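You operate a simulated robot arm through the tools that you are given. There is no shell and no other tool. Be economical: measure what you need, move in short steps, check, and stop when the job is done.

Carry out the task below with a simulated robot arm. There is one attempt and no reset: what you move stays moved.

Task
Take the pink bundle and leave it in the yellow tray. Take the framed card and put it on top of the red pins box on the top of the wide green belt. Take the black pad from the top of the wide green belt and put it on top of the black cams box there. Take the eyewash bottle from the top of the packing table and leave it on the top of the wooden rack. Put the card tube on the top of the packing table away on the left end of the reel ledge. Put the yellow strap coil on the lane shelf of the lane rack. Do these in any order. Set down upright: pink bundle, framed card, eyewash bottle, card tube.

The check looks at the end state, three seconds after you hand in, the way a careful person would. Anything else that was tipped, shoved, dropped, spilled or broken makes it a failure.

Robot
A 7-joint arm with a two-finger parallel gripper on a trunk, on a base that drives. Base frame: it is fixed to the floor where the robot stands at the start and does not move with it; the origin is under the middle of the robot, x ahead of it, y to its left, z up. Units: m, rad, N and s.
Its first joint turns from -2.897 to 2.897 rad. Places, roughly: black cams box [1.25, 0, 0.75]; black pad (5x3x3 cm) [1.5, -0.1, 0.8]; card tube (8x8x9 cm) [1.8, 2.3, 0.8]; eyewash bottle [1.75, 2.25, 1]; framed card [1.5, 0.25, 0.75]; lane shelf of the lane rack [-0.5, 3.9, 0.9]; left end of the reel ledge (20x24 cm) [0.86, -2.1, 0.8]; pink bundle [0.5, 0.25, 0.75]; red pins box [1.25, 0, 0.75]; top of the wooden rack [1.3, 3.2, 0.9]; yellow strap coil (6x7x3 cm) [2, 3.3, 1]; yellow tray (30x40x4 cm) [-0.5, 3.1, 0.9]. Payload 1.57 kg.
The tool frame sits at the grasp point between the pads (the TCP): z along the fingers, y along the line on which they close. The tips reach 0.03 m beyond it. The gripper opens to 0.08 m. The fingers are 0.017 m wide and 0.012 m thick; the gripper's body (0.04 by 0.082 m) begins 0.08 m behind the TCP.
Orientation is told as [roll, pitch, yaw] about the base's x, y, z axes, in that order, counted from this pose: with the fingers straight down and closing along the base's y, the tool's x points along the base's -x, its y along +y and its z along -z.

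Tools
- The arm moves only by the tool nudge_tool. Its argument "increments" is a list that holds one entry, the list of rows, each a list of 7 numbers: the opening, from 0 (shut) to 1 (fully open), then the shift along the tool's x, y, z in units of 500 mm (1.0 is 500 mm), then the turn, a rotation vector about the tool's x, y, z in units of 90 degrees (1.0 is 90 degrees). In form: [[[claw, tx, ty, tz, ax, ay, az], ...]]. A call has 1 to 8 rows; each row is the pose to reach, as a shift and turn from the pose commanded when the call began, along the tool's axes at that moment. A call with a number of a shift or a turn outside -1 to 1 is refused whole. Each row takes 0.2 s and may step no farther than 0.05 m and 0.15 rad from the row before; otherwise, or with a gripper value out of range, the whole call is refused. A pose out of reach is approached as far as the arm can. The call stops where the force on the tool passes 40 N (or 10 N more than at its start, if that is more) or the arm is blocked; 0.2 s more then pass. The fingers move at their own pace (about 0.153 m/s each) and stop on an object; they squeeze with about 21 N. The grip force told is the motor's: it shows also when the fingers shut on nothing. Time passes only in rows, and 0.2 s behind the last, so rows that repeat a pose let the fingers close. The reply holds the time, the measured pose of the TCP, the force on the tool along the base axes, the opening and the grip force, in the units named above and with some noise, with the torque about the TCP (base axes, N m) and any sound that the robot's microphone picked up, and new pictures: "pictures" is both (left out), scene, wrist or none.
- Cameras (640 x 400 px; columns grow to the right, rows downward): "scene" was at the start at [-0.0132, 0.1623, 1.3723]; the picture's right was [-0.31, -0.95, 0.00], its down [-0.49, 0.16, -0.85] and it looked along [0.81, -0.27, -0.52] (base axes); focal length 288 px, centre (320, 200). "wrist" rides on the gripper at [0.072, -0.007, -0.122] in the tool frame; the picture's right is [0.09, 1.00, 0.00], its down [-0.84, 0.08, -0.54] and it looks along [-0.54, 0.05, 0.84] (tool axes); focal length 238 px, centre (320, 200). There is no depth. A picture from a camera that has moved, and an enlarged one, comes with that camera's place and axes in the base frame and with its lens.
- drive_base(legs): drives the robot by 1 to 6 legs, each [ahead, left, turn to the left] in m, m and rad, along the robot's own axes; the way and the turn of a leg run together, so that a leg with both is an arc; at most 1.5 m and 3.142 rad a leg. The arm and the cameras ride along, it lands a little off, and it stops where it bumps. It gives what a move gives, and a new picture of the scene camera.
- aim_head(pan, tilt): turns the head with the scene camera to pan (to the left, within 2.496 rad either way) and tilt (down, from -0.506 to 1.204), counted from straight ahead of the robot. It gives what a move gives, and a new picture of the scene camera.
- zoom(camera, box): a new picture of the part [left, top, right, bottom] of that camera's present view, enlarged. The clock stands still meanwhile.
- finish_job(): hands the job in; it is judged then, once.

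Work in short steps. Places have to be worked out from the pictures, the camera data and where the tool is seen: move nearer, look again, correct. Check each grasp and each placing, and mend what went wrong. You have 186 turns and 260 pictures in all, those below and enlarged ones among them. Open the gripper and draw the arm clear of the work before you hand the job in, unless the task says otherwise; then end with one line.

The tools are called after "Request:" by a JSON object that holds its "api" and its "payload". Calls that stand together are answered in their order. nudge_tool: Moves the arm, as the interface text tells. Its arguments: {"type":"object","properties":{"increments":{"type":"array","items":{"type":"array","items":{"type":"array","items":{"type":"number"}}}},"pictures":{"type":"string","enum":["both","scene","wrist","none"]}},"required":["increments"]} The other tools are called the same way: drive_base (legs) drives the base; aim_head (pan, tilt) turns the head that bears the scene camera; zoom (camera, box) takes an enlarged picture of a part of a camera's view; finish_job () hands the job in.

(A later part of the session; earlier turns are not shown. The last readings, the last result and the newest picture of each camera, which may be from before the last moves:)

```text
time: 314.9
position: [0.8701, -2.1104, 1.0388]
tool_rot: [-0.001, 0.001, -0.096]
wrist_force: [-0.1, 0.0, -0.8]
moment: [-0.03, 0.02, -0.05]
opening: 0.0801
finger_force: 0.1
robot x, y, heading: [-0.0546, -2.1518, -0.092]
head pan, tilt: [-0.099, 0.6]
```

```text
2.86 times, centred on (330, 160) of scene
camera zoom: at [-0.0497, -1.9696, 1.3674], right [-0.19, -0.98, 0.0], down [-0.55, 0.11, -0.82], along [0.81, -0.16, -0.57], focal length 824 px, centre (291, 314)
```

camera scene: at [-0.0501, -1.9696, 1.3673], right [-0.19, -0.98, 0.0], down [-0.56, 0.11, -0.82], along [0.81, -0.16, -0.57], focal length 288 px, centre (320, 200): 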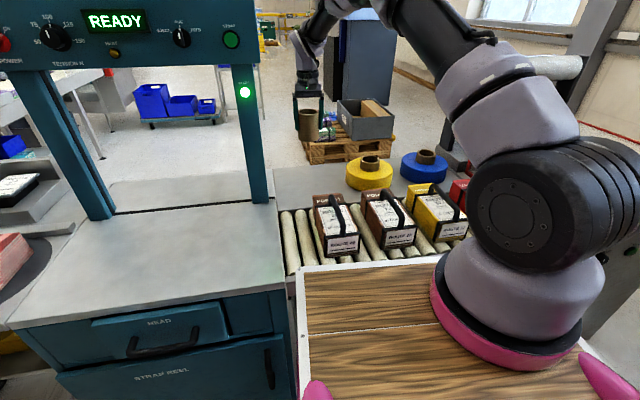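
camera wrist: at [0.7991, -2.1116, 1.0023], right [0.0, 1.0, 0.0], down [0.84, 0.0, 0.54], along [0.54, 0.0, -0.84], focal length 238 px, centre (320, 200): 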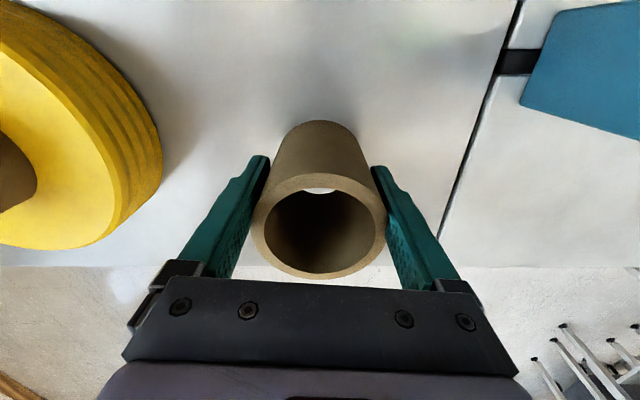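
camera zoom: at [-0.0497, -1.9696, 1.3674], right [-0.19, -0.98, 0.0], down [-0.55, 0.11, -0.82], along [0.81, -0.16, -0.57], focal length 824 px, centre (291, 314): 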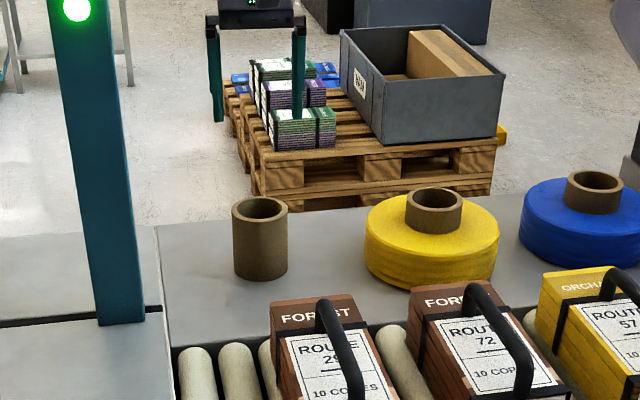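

The tube stands on the ledge's left end. I retract the arm.

Request:
{"api": "nudge_tool", "payload": {"increments": [[[1, 0.082, -0.03, -0.02, 0, 0, 0], [1, 0.164, -0.06, -0.04, 0, 0, 0], [1, 0.246, -0.08, -0.06, 0, 0, 0], [1, 0.328, -0.1, -0.08, 0, 0, 0], [1, 0.41, -0.1, -0.1, 0, 0, 0], [1, 0.492, -0.1, -0.12, 0, 0, 0], [1, 0.574, -0.1, -0.14, 0, 0, 0], [1, 0.64, -0.1, -0.16, 0, 0, 0]]], "pictures": "none"}}

Request:
{"api": "drive_base", "payload": {"legs": [[0, 0, -1.475], [-1.4, 0, 0], [-1.4, 0, 0], [-0.5, 0, 0]]}}

```text
time: 316.7
position: [0.5455, -2.1289, 1.119]
tool_rot: [-0.001, 0.001, -0.096]
wrist_force: [0.1, 0.0, -0.4]
moment: [0.04, 0.03, 0.0]
opening: 0.0799
finger_force: 0.0
robot x, y, heading: [-0.0543, -2.1515, -0.098]
head pan, tilt: [-0.099, 0.6]
```

```text
time: 336.2
position: [0.0049, 0.5163, 1.1178]
tool_rot: [-0.001, -0.002, -1.556]
wrist_force: [0.5, 0.9, 0.5]
moment: [0.0, 0.0, 0.02]
opening: 0.08
finger_force: 0.1
robot x, y, heading: [-0.0849, 1.112, -1.552]
head pan, tilt: [-0.099, 0.6]
camera scene: at [0.0981, 1.1276, 1.3674], right [-1.0, 0.08, 0.0], down [0.05, 0.56, -0.83], along [-0.07, -0.82, -0.56], focal length 288 px, centre (320, 200)
```

scene: 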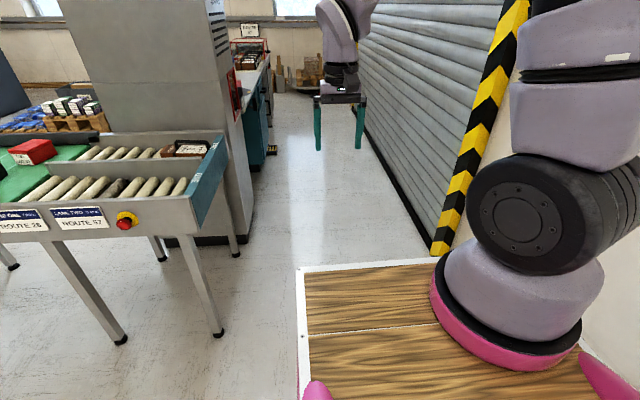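

I slide left alongside the conveyor to x≈1.37 and look at the belt.

Request:
{"api": "drive_base", "payload": {"legs": [[0, 1.43, -0.02]]}}

Request:
{"api": "aim_head", "payload": {"pan": -0.05, "tilt": 0.65}}

Request:
{"api": "zoom", "payload": {"camera": "scene", "box": [200, 80, 520, 280]}}

```text
time: 343.4
position: [1.4545, 0.5531, 1.1186]
tool_rot: [-0.003, -0.001, -1.537]
wrist_force: [0.6, 0.4, -0.1]
moment: [-0.03, 0.0, -0.02]
opening: 0.0801
finger_force: 0.1
robot x, y, heading: [1.3544, 1.1486, -1.533]
head pan, tilt: [-0.099, 0.6]
camera scene: at [1.5369, 1.1675, 1.3674], right [-1.0, 0.07, 0.0], down [0.04, 0.56, -0.83], along [-0.05, -0.82, -0.56], focal length 288 px, centre (320, 200)
```

scene: 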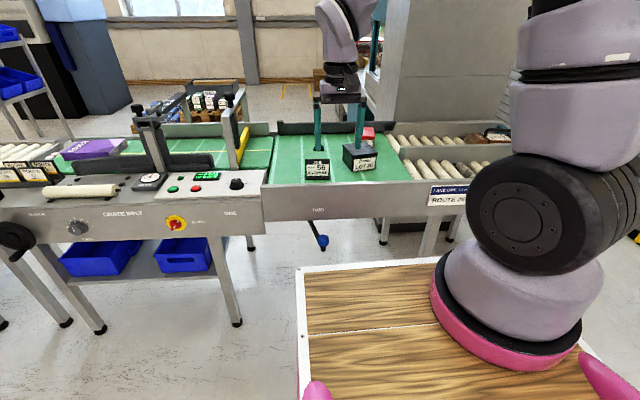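

```text
time: 344.0
position: [1.4538, 0.5531, 1.1178]
tool_rot: [-0.002, 0.0, -1.539]
wrist_force: [-0.5, -0.3, 0.1]
moment: [0.04, 0.0, -0.02]
opening: 0.08
finger_force: 0.0
robot x, y, heading: [1.3566, 1.1514, -1.536]
head pan, tilt: [-0.051, 0.649]
camera scene: at [1.5412, 1.1689, 1.3631], right [-1.0, 0.02, 0.0], down [0.01, 0.6, -0.8], along [-0.01, -0.8, -0.6], focal length 288 px, centre (320, 200)
```

scene: 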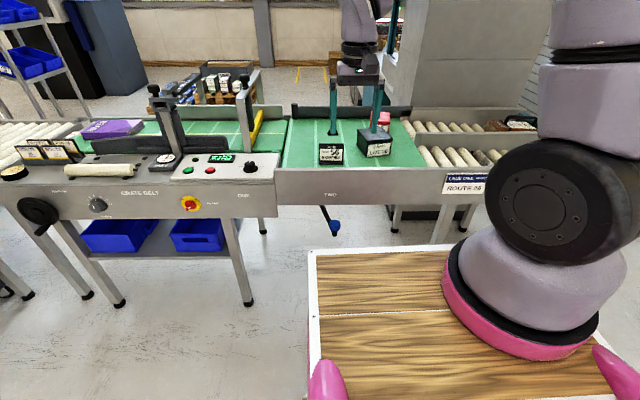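

```text
2.00 times, centred on (360, 180) of scene
camera zoom: at [1.5412, 1.1689, 1.3631], right [-1.0, 0.02, 0.0], down [0.01, 0.6, -0.8], along [-0.01, -0.8, -0.6], focal length 577 px, centre (240, 240)
```

zoom: 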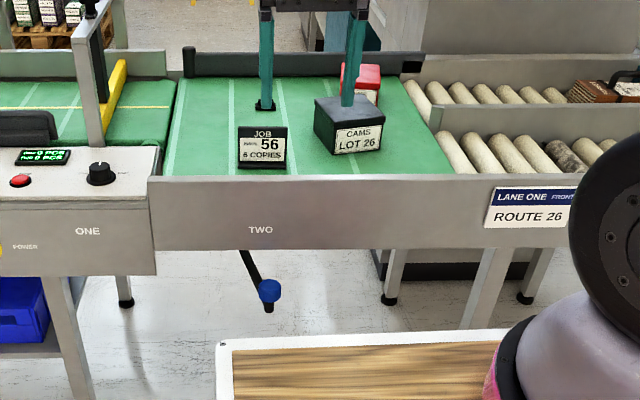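

I see the JOB 56 card, the CAMS and red boxes, and a knee lever under the belt at x≈1.47 which my base must avoid. I drive ahead 0.35 m and look with both cameras.

Request:
{"api": "drive_base", "payload": {"legs": [[0.35, 0, -0.035]]}}

Request:
{"api": "zoom", "payload": {"camera": "scene", "box": [240, 80, 480, 230]}}

Request:
{"api": "zoom", "payload": {"camera": "wrist", "box": [0, 0, 640, 400]}}

```text
time: 346.3
position: [1.4375, 0.1991, 1.1182]
tool_rot: [-0.002, 0.0, -1.575]
wrist_force: [-0.2, -0.4, 0.0]
moment: [-0.02, 0.0, 0.02]
opening: 0.0801
finger_force: 0.1
robot x, y, heading: [1.3609, 0.7974, -1.572]
head pan, tilt: [-0.051, 0.649]
camera scene: at [1.5476, 0.8106, 1.3631], right [-1.0, 0.05, 0.0], down [0.03, 0.6, -0.8], along [-0.04, -0.8, -0.6], focal length 288 px, centre (320, 200)
```

scene: 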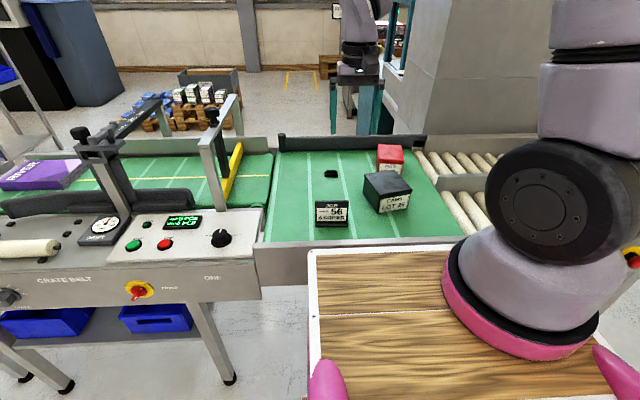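

```text
2.67 times, centred on (360, 155) of scene
camera zoom: at [1.5476, 0.8106, 1.3631], right [-1.0, 0.05, 0.0], down [0.03, 0.6, -0.8], along [-0.04, -0.8, -0.6], focal length 769 px, centre (213, 320)
```

zoom: 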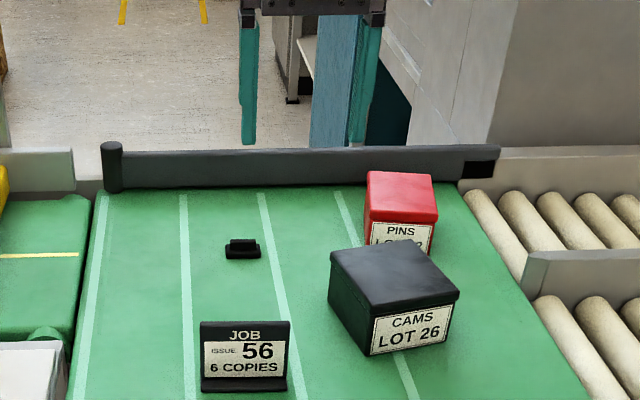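

```text
1.00 times, centred on (320, 200) of wrist (not enlarged: the box is as wide or as high as the picture)
camera zoom: at [1.4331, 0.2695, 1.2396], right [1.0, 0.09, 0.0], down [0.08, -0.84, 0.54], along [0.05, -0.54, -0.84], focal length 238 px, centre (320, 200)
```

zoom: 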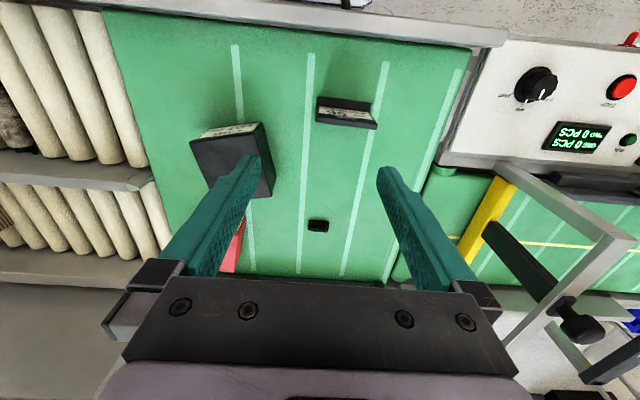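

Triangulated: card (1.485, 0.17, belt ≈0.78), pad (1.462, -0.067), CAMS box top (1.305, 0.10, 0.89), PINS box top ≈(1.25, -0.09). I zoom in for details of the card and pad.

Request:
{"api": "zoom", "payload": {"camera": "wrist", "box": [270, 70, 430, 250]}}

Request:
{"api": "zoom", "payload": {"camera": "scene", "box": [300, 140, 420, 230]}}

```text
2.22 times, centred on (350, 160) of wrist
camera zoom: at [1.4331, 0.2695, 1.2396], right [1.0, 0.09, 0.0], down [0.08, -0.84, 0.54], along [0.05, -0.54, -0.84], focal length 530 px, centre (253, 289)
```

zoom: 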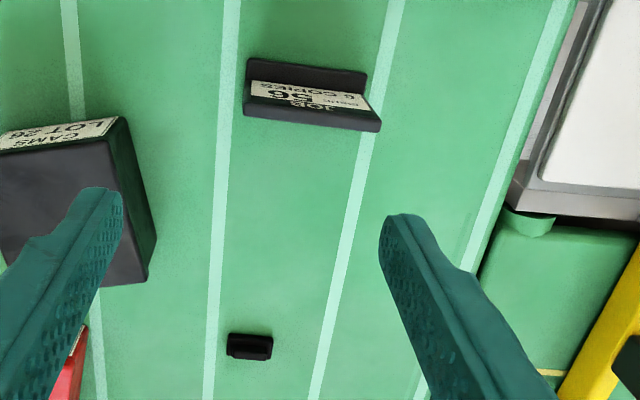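

```text
4.44 times, centred on (360, 185) of scene
camera zoom: at [1.5476, 0.8106, 1.3631], right [-1.0, 0.05, 0.0], down [0.03, 0.6, -0.8], along [-0.04, -0.8, -0.6], focal length 1282 px, centre (142, 267)
```

zoom: 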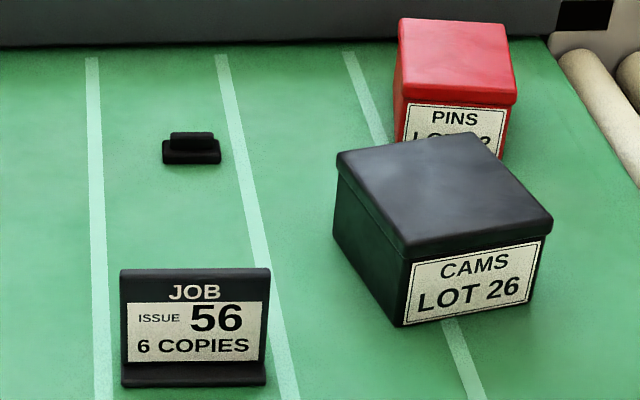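

The card's top edge is at about (1.483, 0.177, 0.885), lying along x. I rotate the tool 90° so the fingers close along y, while moving above it.

Request:
{"api": "nudge_tool", "payload": {"increments": [[[1, -0.007, 0.015, 0, 0, 0, -0.0835], [1, -0.014, 0.03, 0, 0, 0, -0.167], [1, -0.021, 0.045, 0, 0, 0, -0.25], [1, -0.028, 0.06, 0, 0, 0, -0.333], [1, -0.036, 0.076, 0, 0, 0, -0.416], [1, -0.044, 0.092, 0, 0, 0, -0.5]]], "pictures": "none"}}

Request:
{"api": "nudge_tool", "payload": {"increments": [[[1, 0, 0, 0.01, 0, 0, -0.0835], [1, 0, 0, 0.02, 0, 0, -0.167], [1, 0, 0, 0.04, 0, 0, -0.25], [1, 0, 0, 0.06, 0, 0, -0.333], [1, 0, 0, 0.08, 0, 0, -0.416], [1, 0, 0, 0.1, 0, 0, -0.5]]]}}

```text
time: 347.7
position: [1.4841, 0.1765, 1.1181]
tool_rot: [-0.003, 0.003, -0.787]
wrist_force: [0.8, 1.4, 0.6]
moment: [0.02, 0.03, -0.01]
opening: 0.08
finger_force: 0.0
robot x, y, heading: [1.3574, 0.7964, -1.572]
head pan, tilt: [-0.051, 0.649]
```

```text
time: 349.1
position: [1.4854, 0.1756, 1.0689]
tool_rot: [-0.003, 0.001, 0.0]
wrist_force: [-0.1, -0.4, -0.6]
moment: [0.0, 0.0, -0.03]
opening: 0.0801
finger_force: 0.2
robot x, y, heading: [1.3591, 0.798, -1.574]
head pan, tilt: [-0.051, 0.649]
camera scene: at [1.5476, 0.8108, 1.3631], right [-1.0, 0.05, 0.0], down [0.03, 0.6, -0.8], along [-0.04, -0.8, -0.6], focal length 288 px, centre (320, 200)
camera wrist: at [1.4138, 0.1684, 1.1899], right [-0.09, 1.0, 0.0], down [0.84, 0.08, 0.54], along [0.54, 0.05, -0.84], focal length 238 px, centre (320, 200)
```

scene: 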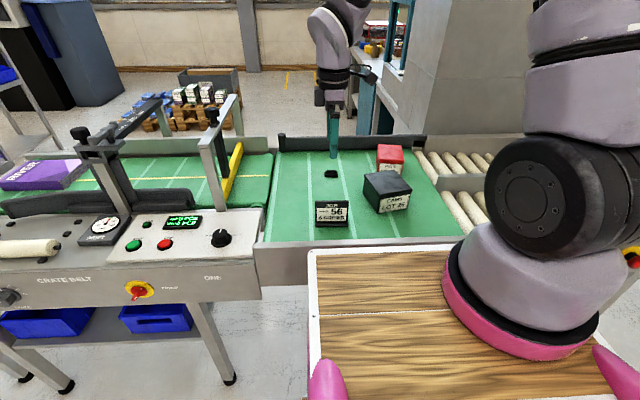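
wrist: 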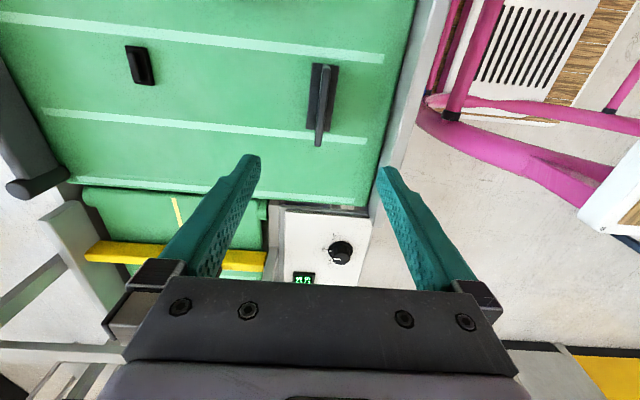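

The plate's top edge is centred between the fingers. I descend over it to TCP z≈0.89.

Request:
{"api": "nudge_tool", "payload": {"increments": [[[1, 0.016, 0, 0.09, 0, 0, 0], [1, 0.016, 0, 0.18, 0, 0, 0], [1, 0.016, 0, 0.26, 0, 0, 0], [1, 0.016, 0, 0.32, 0, 0, 0], [1, 0.016, 0, 0.36, 0, 0, 0]]], "pictures": "wrist"}}

Request:
{"api": "zoom", "payload": {"camera": "scene", "box": [270, 120, 430, 240]}}

```text
time: 350.3
position: [1.4754, 0.1746, 0.889]
tool_rot: [-0.001, 0.002, -0.004]
wrist_force: [0.1, 0.4, 0.0]
moment: [0.0, 0.01, 0.0]
opening: 0.0799
finger_force: 0.0
robot x, y, heading: [1.3602, 0.7983, -1.572]
head pan, tilt: [-0.051, 0.649]
camera wrist: at [1.4048, 0.1676, 1.0106], right [-0.09, 1.0, 0.0], down [0.84, 0.08, 0.54], along [0.54, 0.05, -0.84], focal length 238 px, centre (320, 200)
```

wrist: 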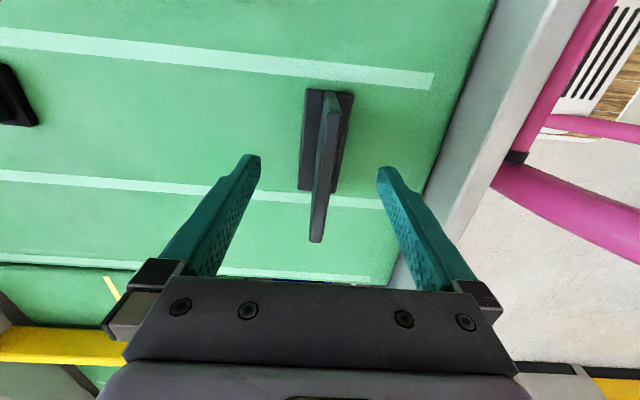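

```text
3.33 times, centred on (350, 180) of scene
camera zoom: at [1.5475, 0.8109, 1.3631], right [-1.0, 0.05, 0.0], down [0.03, 0.6, -0.8], along [-0.04, -0.8, -0.6], focal length 961 px, centre (220, 267)
```

zoom: 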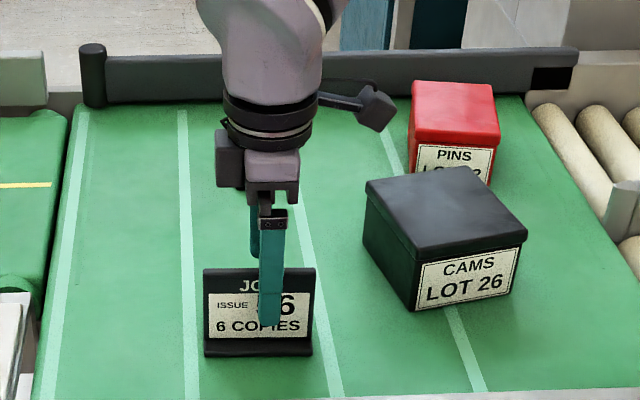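

Good. I lower 1.5 cm more, center 6 mm, close, and check.

Request:
{"api": "nudge_tool", "payload": {"increments": [[[1, -0.012, 0, 0.015, 0, 0, 0], [1, -0.012, 0, 0.03, 0, 0, 0], [0, -0.012, 0, 0.03, 0, 0, 0], [0, -0.012, 0, 0.03, 0, 0, 0], [0, -0.012, 0, 0.03, 0, 0, 0]]], "pictures": "wrist"}}

Request:
{"api": "zoom", "payload": {"camera": "scene", "box": [270, 120, 430, 240]}}

```text
time: 351.5
position: [1.482, 0.1727, 0.8725]
tool_rot: [0.001, 0.002, -0.004]
wrist_force: [0.5, 1.0, 0.8]
moment: [0.02, 0.01, -0.02]
opening: 0.0094
finger_force: 20.7
robot x, y, heading: [1.3616, 0.7963, -1.572]
head pan, tilt: [-0.051, 0.649]
camera wrist: at [1.4114, 0.1671, 0.9953], right [-0.09, 1.0, 0.0], down [0.84, 0.08, 0.54], along [0.54, 0.05, -0.84], focal length 238 px, centre (320, 200)
```

wrist: 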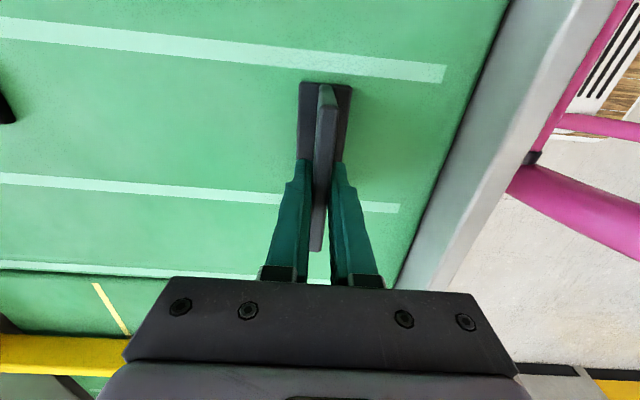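

```text
3.33 times, centred on (350, 180) of scene
camera zoom: at [1.5476, 0.8106, 1.3631], right [-1.0, 0.05, 0.0], down [0.03, 0.6, -0.8], along [-0.04, -0.8, -0.6], focal length 961 px, centre (220, 267)
```

zoom: 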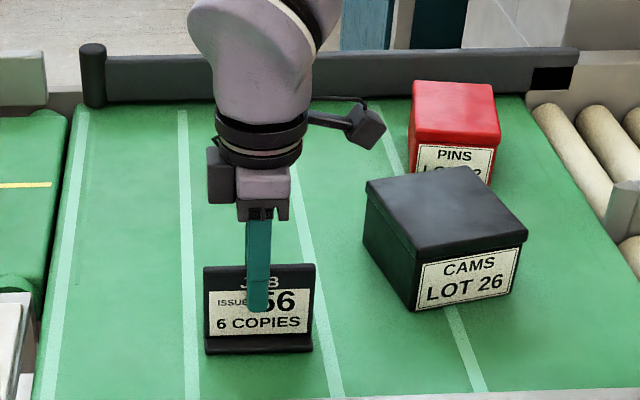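

Card gripped (9 mm plate). I lift it and check.

Request:
{"api": "nudge_tool", "payload": {"increments": [[[0, 0, 0, -0.03, 0, 0, 0], [0, 0, 0, -0.1, 0, 0, 0], [0, 0, 0, -0.19, 0, 0, 0], [0, 0, 0, -0.28, 0, 0, 0], [0, 0, 0, -0.37, 0, 0, 0]]]}}

```text
time: 352.7
position: [1.4821, 0.1737, 1.0588]
tool_rot: [0.0, 0.002, -0.003]
wrist_force: [-0.2, 0.1, -1.3]
moment: [0.02, 0.0, 0.06]
opening: 0.0093
finger_force: 20.9
robot x, y, heading: [1.3615, 0.7953, -1.574]
head pan, tilt: [-0.051, 0.649]
camera scene: at [1.5477, 0.8102, 1.3631], right [-1.0, 0.05, 0.0], down [0.03, 0.6, -0.8], along [-0.04, -0.8, -0.6], focal length 288 px, centre (320, 200)
camera wrist: at [1.4115, 0.1665, 1.18], right [-0.09, 1.0, 0.0], down [0.84, 0.08, 0.54], along [0.54, 0.05, -0.84], focal length 238 px, centre (320, 200)
```

scene: 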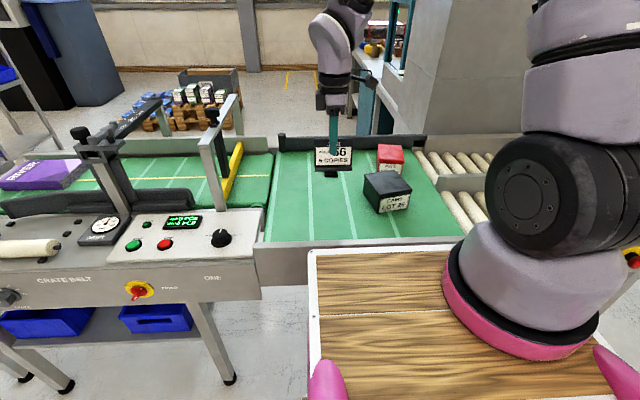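
wrist: 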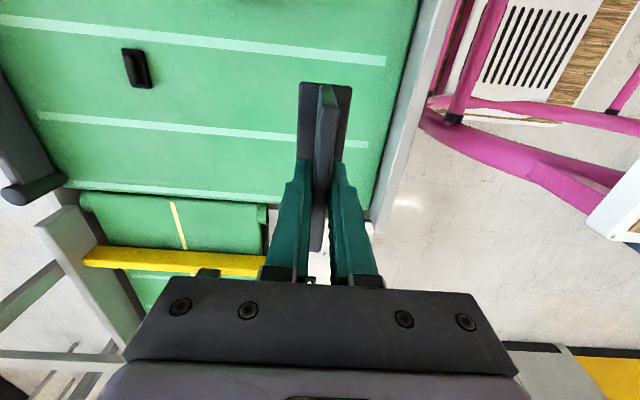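

Card is level. I carry it over toward the red box.

Request:
{"api": "nudge_tool", "payload": {"increments": [[[0, 0.06, -0.074, -0.005, 0, 0, 0], [0, 0.12, -0.148, -0.01, 0, 0, 0], [0, 0.18, -0.222, -0.015, 0, 0, 0], [0, 0.24, -0.296, -0.02, 0, 0, 0], [0, 0.3, -0.37, -0.02, 0, 0, 0], [0, 0.36, -0.444, -0.02, 0, 0, 0], [0, 0.42, -0.518, -0.02, 0, 0, 0], [0, 0.476, -0.588, -0.02, 0, 0, 0]]]}}

Request:
{"api": "zoom", "payload": {"camera": "scene", "box": [320, 80, 480, 220]}}

```text
time: 354.5
position: [1.2436, -0.1178, 1.0708]
tool_rot: [-0.001, 0.003, -0.003]
wrist_force: [0.8, 0.4, 0.0]
moment: [-0.03, 0.05, -0.02]
opening: 0.0095
finger_force: 21.3
robot x, y, heading: [1.358, 0.7963, -1.569]
head pan, tilt: [-0.051, 0.649]
camera scene: at [1.5478, 0.8111, 1.3631], right [-1.0, 0.05, 0.0], down [0.03, 0.6, -0.8], along [-0.04, -0.8, -0.6], focal length 288 px, centre (320, 200)
camera wrist: at [1.1718, -0.1251, 1.1929], right [-0.09, 1.0, 0.0], down [0.84, 0.08, 0.54], along [0.54, 0.05, -0.84], focal length 238 px, centre (320, 200)
```

scene: 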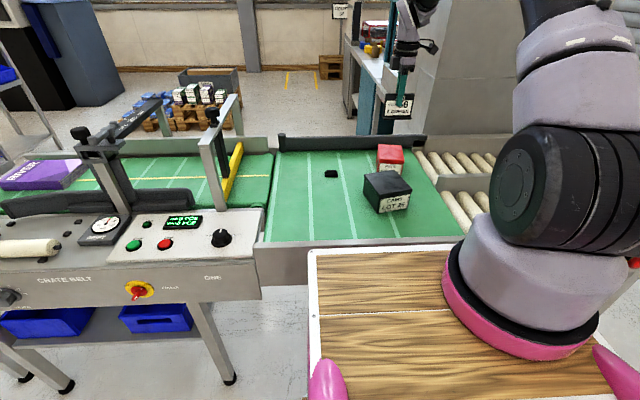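
wrist: 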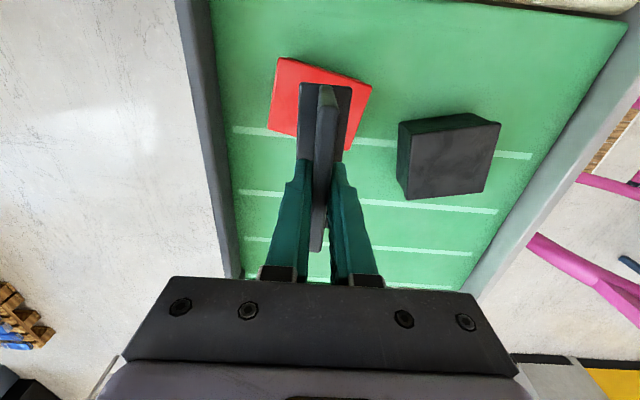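

```text
2.86 times, centred on (400, 150) of scene
camera zoom: at [1.5478, 0.8111, 1.3631], right [-1.0, 0.05, 0.0], down [0.03, 0.6, -0.8], along [-0.04, -0.8, -0.6], focal length 824 px, centre (91, 343)
```

zoom: 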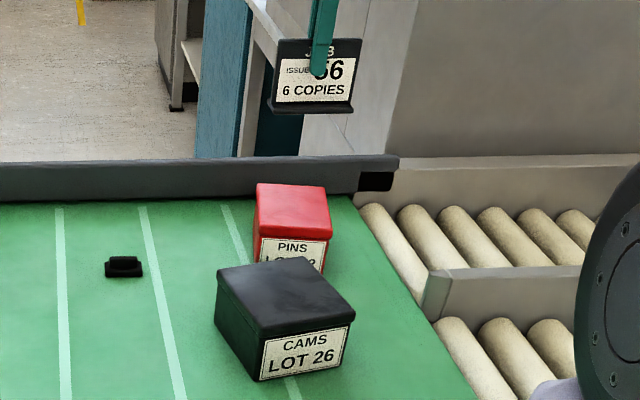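

The card hangs right over the red box (top centre ≈(1.24,-0.12,0.868)). I lower to just above it.

Request:
{"api": "nudge_tool", "payload": {"increments": [[[0, 0.006, -0.006, 0.07, 0, 0, 0], [0, 0.006, -0.006, 0.14, 0, 0, 0], [0, 0.006, -0.006, 0.19, 0, 0, 0], [0, 0.006, -0.006, 0.21, 0, 0, 0]]], "pictures": "wrist"}}

Request:
{"api": "zoom", "payload": {"camera": "scene", "box": [320, 80, 480, 220]}}

```text
time: 355.5
position: [1.2394, -0.1213, 0.9639]
tool_rot: [-0.002, 0.0, -0.004]
wrist_force: [0.3, -0.4, 0.1]
moment: [0.0, -0.01, 0.01]
opening: 0.0092
finger_force: 21.0
robot x, y, heading: [1.3609, 0.7943, -1.573]
head pan, tilt: [-0.051, 0.649]
camera wrist: at [1.1679, -0.1271, 1.0852], right [-0.09, 1.0, 0.0], down [0.84, 0.08, 0.54], along [0.54, 0.05, -0.84], focal length 238 px, centre (320, 200)
```

wrist: 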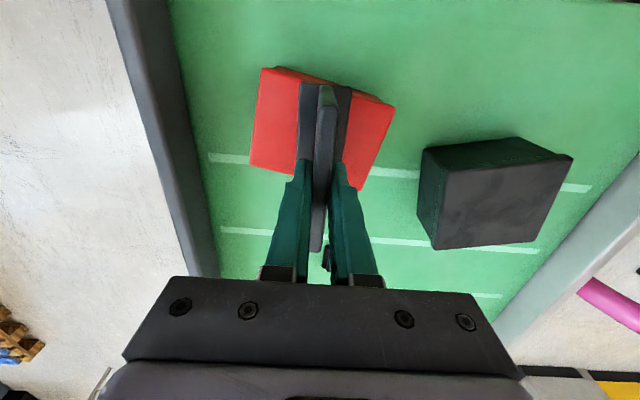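

```text
2.86 times, centred on (400, 150) of scene
camera zoom: at [1.5476, 0.8107, 1.3631], right [-1.0, 0.05, 0.0], down [0.03, 0.6, -0.8], along [-0.04, -0.8, -0.6], focal length 824 px, centre (91, 343)
```

zoom: 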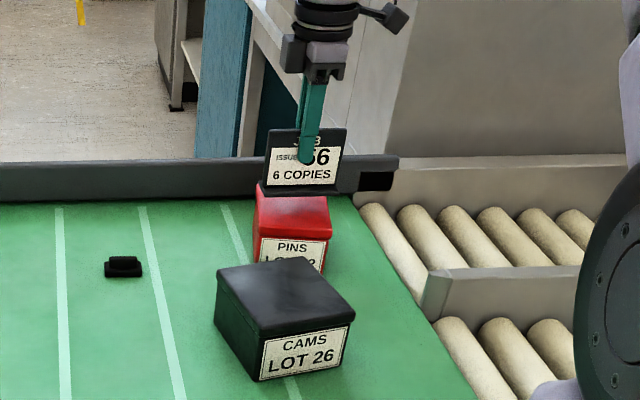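

The foot is over the middle of the red box. I lower in small steps to contact.

Request:
{"api": "nudge_tool", "payload": {"increments": [[[0, 0, 0, 0.01, 0, 0, 0], [0, 0, 0, 0.018, 0, 0, 0], [0, 0, 0, 0.024, 0, 0, 0], [0, 0, 0, 0.03, 0, 0, 0], [0, 0, 0, 0.036, 0, 0, 0]]], "pictures": "none"}}

Request:
{"api": "zoom", "payload": {"camera": "scene", "box": [320, 80, 480, 220]}}

```text
time: 356.7
position: [1.2394, -0.1186, 0.9456]
tool_rot: [0.001, 0.002, -0.004]
wrist_force: [0.1, 0.4, -0.1]
moment: [-0.03, -0.03, -0.01]
opening: 0.0095
finger_force: 21.6
robot x, y, heading: [1.3608, 0.797, -1.572]
head pan, tilt: [-0.051, 0.649]
```

```text
2.86 times, centred on (400, 150) of scene
camera zoom: at [1.5475, 0.8106, 1.3631], right [-1.0, 0.05, 0.0], down [0.03, 0.6, -0.8], along [-0.04, -0.8, -0.6], focal length 824 px, centre (91, 343)
```

zoom: 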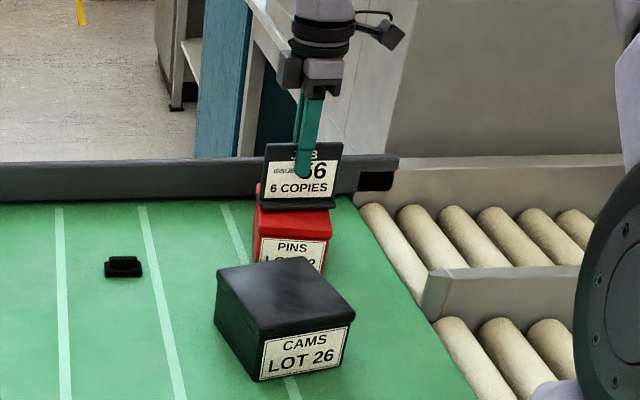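

Request:
{"api": "nudge_tool", "payload": {"increments": [[[0, 0, 0, 0.005, 0, 0, 0], [0, 0, 0, 0.01, 0, 0, 0], [0, 0, 0, 0.015, 0, 0, 0], [0, 0, 0, 0.02, 0, 0, 0]]], "pictures": "wrist"}}

Request:
{"api": "zoom", "payload": {"camera": "scene", "box": [320, 80, 480, 220]}}

```text
time: 357.7
position: [1.2411, -0.12, 0.9368]
tool_rot: [-0.003, 0.001, -0.004]
wrist_force: [0.0, -1.3, 17.0]
moment: [0.02, -0.07, 0.02]
opening: 0.0095
finger_force: 21.0
robot x, y, heading: [1.3572, 0.7994, -1.572]
head pan, tilt: [-0.051, 0.649]
camera wrist: at [1.1696, -0.127, 1.0587], right [-0.09, 1.0, 0.0], down [0.84, 0.08, 0.54], along [0.54, 0.05, -0.84], focal length 238 px, centre (320, 200)
```

wrist: 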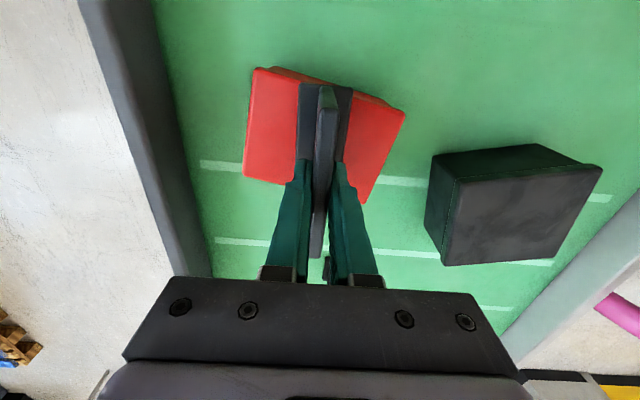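

```text
2.86 times, centred on (400, 150) of scene
camera zoom: at [1.5476, 0.8113, 1.3631], right [-1.0, 0.05, 0.0], down [0.03, 0.6, -0.8], along [-0.04, -0.8, -0.6], focal length 824 px, centre (91, 343)
```

zoom: 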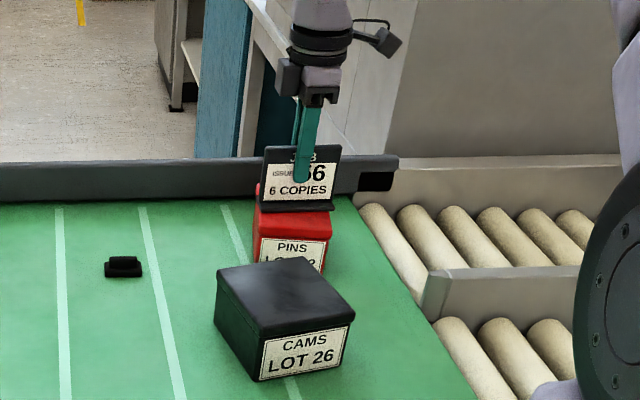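

Contact with the box (17 N). I release and rise straight up.

Request:
{"api": "nudge_tool", "payload": {"increments": [[[0.5, 0, 0, -0.002, 0, 0, 0], [0.5, 0, 0, -0.002, 0, 0, 0], [0.5, 0, 0, -0.004, 0, 0, 0], [0.5, 0, 0, -0.06, 0, 0, 0], [0.5, 0, 0, -0.14, 0, 0, 0], [0.5, 0, 0, -0.22, 0, 0, 0], [0.5, 0, 0, -0.29, 0, 0, 0]]], "pictures": "wrist"}}

Request:
{"api": "zoom", "payload": {"camera": "scene", "box": [320, 80, 480, 220]}}

```text
time: 359.3
position: [1.2406, -0.1208, 1.0803]
tool_rot: [-0.001, 0.001, -0.003]
wrist_force: [-0.1, 0.0, -0.7]
moment: [0.02, -0.01, -0.01]
opening: 0.04
finger_force: 0.1
robot x, y, heading: [1.3635, 0.7957, -1.574]
head pan, tilt: [-0.051, 0.649]
camera wrist: at [1.1698, -0.1283, 1.2017], right [-0.09, 1.0, 0.0], down [0.84, 0.07, 0.54], along [0.54, 0.05, -0.84], focal length 238 px, centre (320, 200)
```

wrist: 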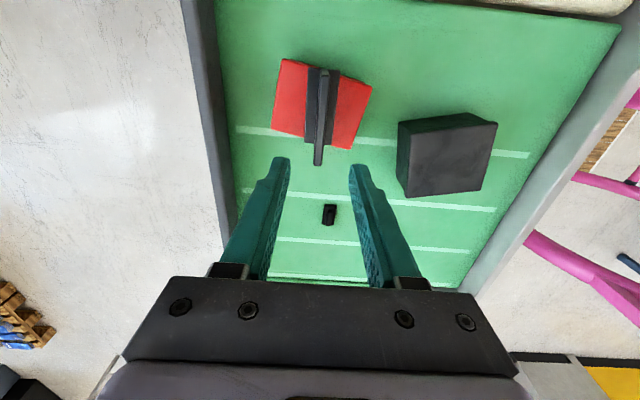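

```text
2.86 times, centred on (400, 150) of scene
camera zoom: at [1.5475, 0.8103, 1.3631], right [-1.0, 0.05, 0.0], down [0.03, 0.6, -0.8], along [-0.04, -0.8, -0.6], focal length 824 px, centre (91, 343)
```

zoom: 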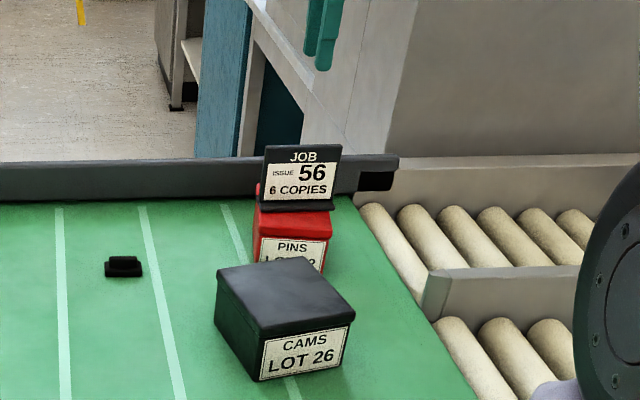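

The card stands on the PINS box. Next the pad at ≈(1.46,-0.085). I move above it with the same finger orientation.

Request:
{"api": "nudge_tool", "payload": {"increments": [[[0.7, -0.088, 0.014, 0, 0, 0, 0], [0.7, -0.176, 0.028, 0, 0, 0, 0], [0.7, -0.264, 0.042, 0, 0, 0, 0], [0.7, -0.352, 0.056, 0.04, 0, 0, 0], [0.7, -0.44, 0.07, 0.08, 0, 0, 0], [0.7, -0.44, 0.07, 0.17, 0, 0, 0], [0.7, -0.44, 0.07, 0.26, 0, 0, 0]]], "pictures": "wrist"}}

Request:
{"api": "zoom", "payload": {"camera": "scene", "box": [270, 110, 430, 210]}}

Request:
{"api": "zoom", "payload": {"camera": "wrist", "box": [260, 80, 380, 220]}}

```text
time: 360.9
position: [1.4585, -0.085, 0.9497]
tool_rot: [-0.002, 0.002, -0.002]
wrist_force: [0.7, 0.2, 1.1]
moment: [-0.01, -0.03, 0.01]
opening: 0.0558
finger_force: 0.1
robot x, y, heading: [1.36, 0.7953, -1.571]
head pan, tilt: [-0.051, 0.649]
camera wrist: at [1.388, -0.0919, 1.0713], right [-0.09, 1.0, 0.0], down [0.84, 0.08, 0.54], along [0.54, 0.05, -0.84], focal length 238 px, centre (320, 200)
```

wrist: 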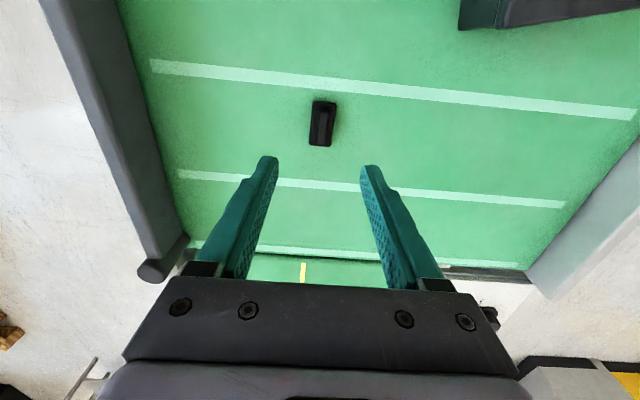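

```text
4.00 times, centred on (350, 160) of scene
camera zoom: at [1.5476, 0.8111, 1.3631], right [-1.0, 0.05, 0.0], down [0.03, 0.6, -0.8], along [-0.04, -0.8, -0.6], focal length 1153 px, centre (200, 360)
```

zoom: 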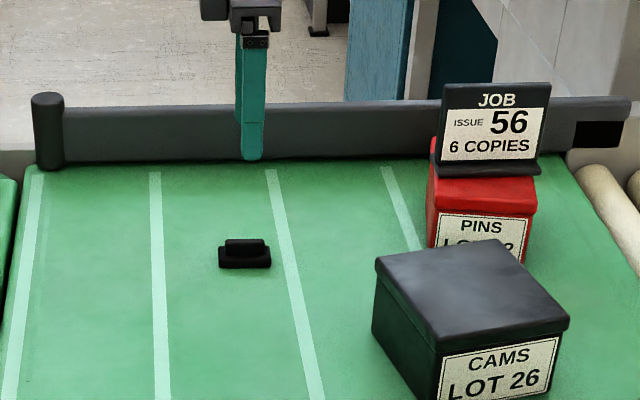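

```text
2.86 times, centred on (320, 150) of wrist
camera zoom: at [1.388, -0.0919, 1.0713], right [-0.09, 1.0, 0.0], down [0.84, 0.08, 0.54], along [0.54, 0.05, -0.84], focal length 681 px, centre (320, 343)
```

zoom: 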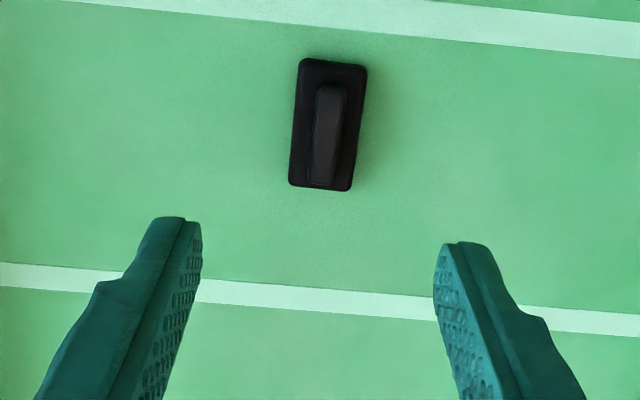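

Pad at (1.46,-0.083). I descend to z≈0.845 and check.

Request:
{"api": "nudge_tool", "payload": {"increments": [[[0.7, -0.003, 0.004, 0.08, 0, 0, 0], [0.7, -0.003, 0.004, 0.15, 0, 0, 0], [0.7, -0.003, 0.004, 0.19, 0, 0, 0], [0.7, -0.003, 0.004, 0.21, 0, 0, 0]]], "pictures": "wrist"}}

Request:
{"api": "zoom", "payload": {"camera": "scene", "box": [290, 130, 370, 200]}}

```text
time: 361.9
position: [1.4622, -0.084, 0.8451]
tool_rot: [-0.001, 0.003, -0.004]
wrist_force: [0.1, 0.8, 0.4]
moment: [-0.02, 0.02, 0.0]
opening: 0.056
finger_force: 0.0
robot x, y, heading: [1.3613, 0.7951, -1.576]
head pan, tilt: [-0.051, 0.649]
camera wrist: at [1.3912, -0.0909, 0.9661], right [-0.09, 1.0, 0.0], down [0.84, 0.08, 0.54], along [0.54, 0.05, -0.84], focal length 238 px, centre (320, 200)
```

wrist: 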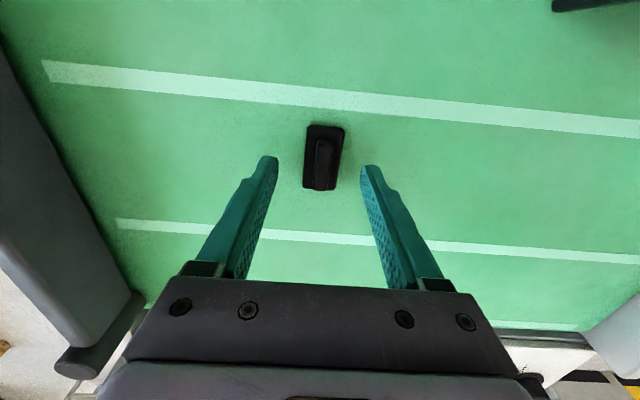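

```text
5.71 times, centred on (330, 165) of scene
camera zoom: at [1.5476, 0.8107, 1.3631], right [-1.0, 0.05, 0.0], down [0.03, 0.6, -0.8], along [-0.04, -0.8, -0.6], focal length 1648 px, centre (263, 400)
```

zoom: 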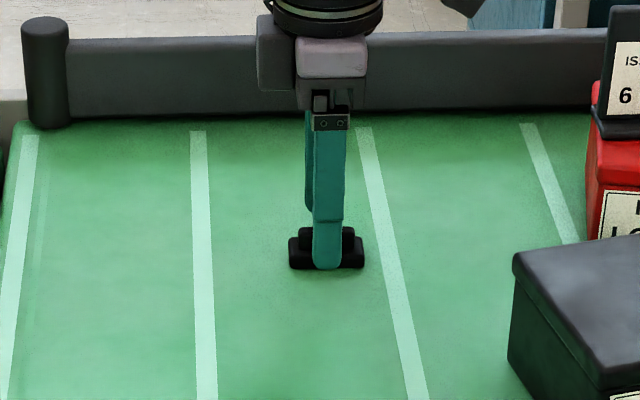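

Tips are about 1.5 cm over the belt. I lower 1 cm, centre, and close.

Request:
{"api": "nudge_tool", "payload": {"increments": [[[0.7, 0.01, 0.003, 0.008, 0, 0, 0], [0.7, 0.01, 0.003, 0.016, 0, 0, 0], [0.7, 0.01, 0.003, 0.02, 0, 0, 0], [0, 0.01, 0.003, 0.02, 0, 0, 0], [0, 0.01, 0.003, 0.02, 0, 0, 0], [0, 0.01, 0.003, 0.02, 0, 0, 0]]], "pictures": "wrist"}}

```text
time: 363.3
position: [1.4579, -0.0824, 0.8348]
tool_rot: [0.001, 0.002, -0.004]
wrist_force: [-0.3, -0.9, 0.4]
moment: [0.02, -0.01, -0.01]
opening: 0.0246
finger_force: 20.8
robot x, y, heading: [1.3606, 0.796, -1.578]
head pan, tilt: [-0.051, 0.649]
camera wrist: at [1.3854, -0.0896, 0.9568], right [-0.09, 1.0, 0.0], down [0.84, 0.08, 0.54], along [0.54, 0.05, -0.84], focal length 238 px, centre (320, 200)
```

wrist: 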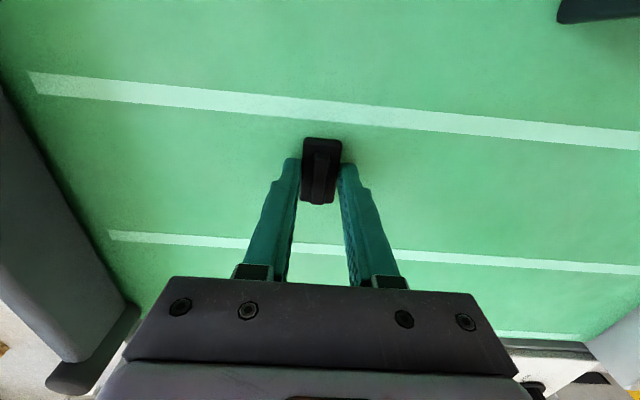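

Pad gripped by its base. I lift and carry it toward the CAMS box.

Request:
{"api": "nudge_tool", "payload": {"increments": [[[0, 0, 0, -0.06, 0, 0, 0], [0, 0, 0, -0.15, 0, 0, 0], [0, 0, 0, -0.24, 0, 0, 0], [0, 0.06, 0.06, -0.28, 0, 0, 0], [0, 0.125, 0.12, -0.29, 0, 0, 0], [0, 0.19, 0.18, -0.29, 0, 0, 0], [0, 0.255, 0.245, -0.29, 0, 0, 0], [0, 0.322, 0.308, -0.29, 0, 0, 0]]], "pictures": "wrist"}}

Request:
{"api": "zoom", "payload": {"camera": "scene", "box": [320, 100, 480, 230]}}

```text
time: 365.1
position: [1.3011, 0.0723, 0.9803]
tool_rot: [-0.001, 0.0, -0.002]
wrist_force: [-0.9, 1.0, 0.5]
moment: [0.05, 0.08, 0.01]
opening: 0.0245
finger_force: 20.8
robot x, y, heading: [1.3596, 0.7966, -1.572]
head pan, tilt: [-0.051, 0.649]
camera wrist: at [1.2295, 0.0649, 1.1014], right [-0.09, 1.0, 0.0], down [0.84, 0.08, 0.54], along [0.54, 0.05, -0.84], focal length 238 px, centre (320, 200)
```

wrist: 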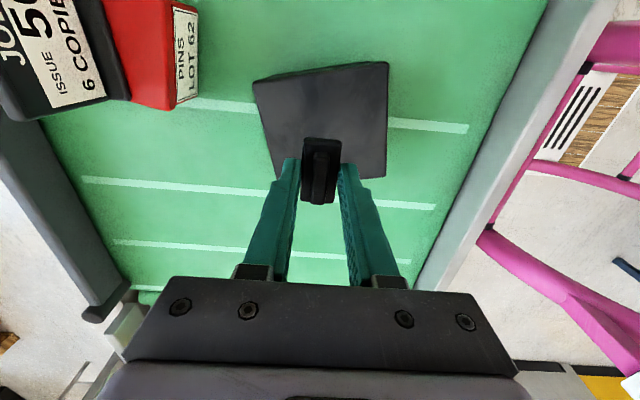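

```text
3.08 times, centred on (400, 165) of scene
camera zoom: at [1.548, 0.8104, 1.3631], right [-1.0, 0.05, 0.0], down [0.03, 0.6, -0.8], along [-0.04, -0.8, -0.6], focal length 887 px, centre (74, 308)
```

zoom: 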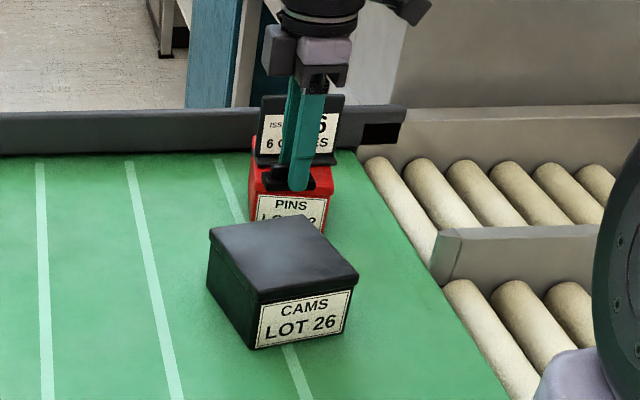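

CAMS top centre ≈(1.295, 0.075, 0.872); I'm over it. I lower the pad onto it.

Request:
{"api": "nudge_tool", "payload": {"increments": [[[0, 0.01, 0.004, 0.05, 0, 0, 0], [0, 0.01, 0.004, 0.1, 0, 0, 0], [0, 0.01, 0.004, 0.12, 0, 0, 0], [0, 0.01, 0.004, 0.13, 0, 0, 0], [0, 0.01, 0.004, 0.14, 0, 0, 0]]], "pictures": "wrist"}}

Request:
{"api": "zoom", "payload": {"camera": "scene", "box": [320, 100, 480, 230]}}

```text
time: 366.3
position: [1.2905, 0.0739, 0.911]
tool_rot: [0.0, 0.002, -0.004]
wrist_force: [-0.7, -0.7, -0.2]
moment: [0.01, 0.0, 0.02]
opening: 0.0246
finger_force: 20.4
robot x, y, heading: [1.3614, 0.7952, -1.572]
head pan, tilt: [-0.051, 0.649]
camera wrist: at [1.22, 0.0664, 1.032], right [-0.09, 1.0, 0.0], down [0.84, 0.08, 0.54], along [0.54, 0.05, -0.84], focal length 238 px, centre (320, 200)
```

wrist: 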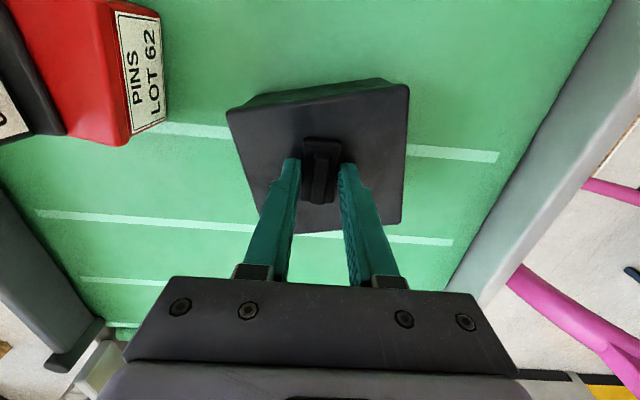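

```text
3.08 times, centred on (400, 165) of scene
camera zoom: at [1.5476, 0.8107, 1.3631], right [-1.0, 0.05, 0.0], down [0.03, 0.6, -0.8], along [-0.04, -0.8, -0.6], focal length 887 px, centre (74, 308)
```

zoom: 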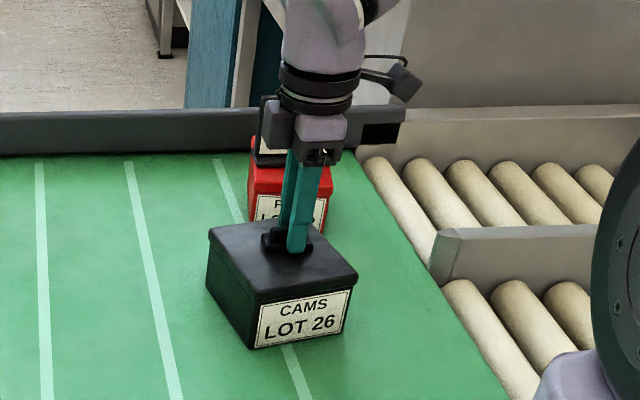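

Centred above the box top; I lower the last few mm to contact.

Request:
{"api": "nudge_tool", "payload": {"increments": [[[0, 0, 0, 0.006, 0, 0, 0], [0, 0, 0, 0.012, 0, 0, 0], [0, 0, 0, 0.018, 0, 0, 0], [0, 0, 0, 0.022, 0, 0, 0]]], "pictures": "none"}}

```text
time: 367.1
position: [1.2907, 0.0734, 0.9032]
tool_rot: [-0.003, 0.001, -0.001]
wrist_force: [-0.4, 4.9, 13.5]
moment: [0.19, 0.02, 0.0]
opening: 0.0246
finger_force: 21.0
robot x, y, heading: [1.3631, 0.7959, -1.573]
head pan, tilt: [-0.051, 0.649]
stopped in row 3: the force on the tool passed its limit at 50 N (the readings are from after the stop); the commanded pose is now the measured one
```

Contact. I release (partly open) and rise.

Request:
{"api": "nudge_tool", "payload": {"increments": [[[0.6, 0, 0, -0.003, 0, 0, 0], [0.6, 0, 0, -0.003, 0, 0, 0], [0.6, 0, 0, -0.01, 0, 0, 0], [0.6, 0, 0, -0.08, 0, 0, 0], [0.6, 0, 0, -0.16, 0, 0, 0], [0.6, 0, 0, -0.24, 0, 0, 0], [0.6, 0, 0, -0.32, 0, 0, 0]]], "pictures": "wrist"}}

Request:
{"api": "zoom", "payload": {"camera": "scene", "box": [300, 90, 480, 230]}}

```text
time: 368.7
position: [1.2897, 0.0733, 1.0651]
tool_rot: [0.0, 0.001, -0.002]
wrist_force: [0.1, 0.1, 0.3]
moment: [0.02, 0.02, 0.04]
opening: 0.0481
finger_force: 0.1
robot x, y, heading: [1.361, 0.794, -1.574]
head pan, tilt: [-0.051, 0.649]
camera wrist: at [1.2181, 0.0654, 1.1863], right [-0.09, 1.0, 0.0], down [0.84, 0.08, 0.54], along [0.54, 0.05, -0.84], focal length 238 px, centre (320, 200)
```

wrist: 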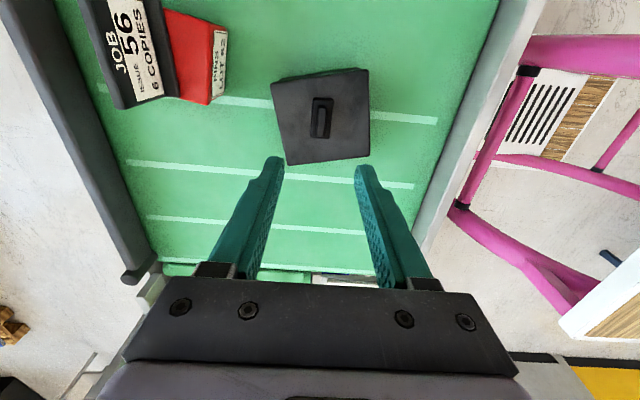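

```text
2.86 times, centred on (390, 160) of scene
camera zoom: at [1.5475, 0.8102, 1.3632], right [-1.0, 0.05, 0.0], down [0.03, 0.6, -0.8], along [-0.04, -0.8, -0.6], focal length 824 px, centre (120, 314)
```

zoom: 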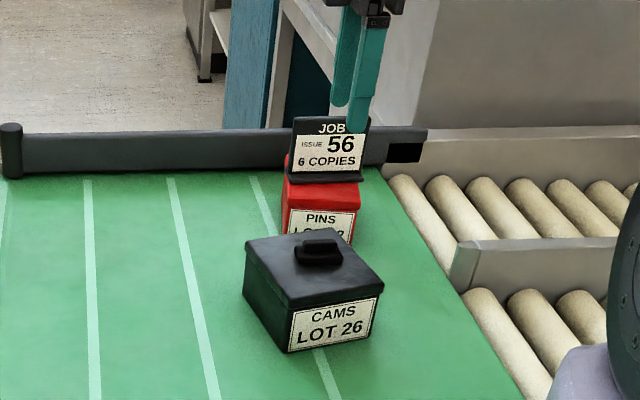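

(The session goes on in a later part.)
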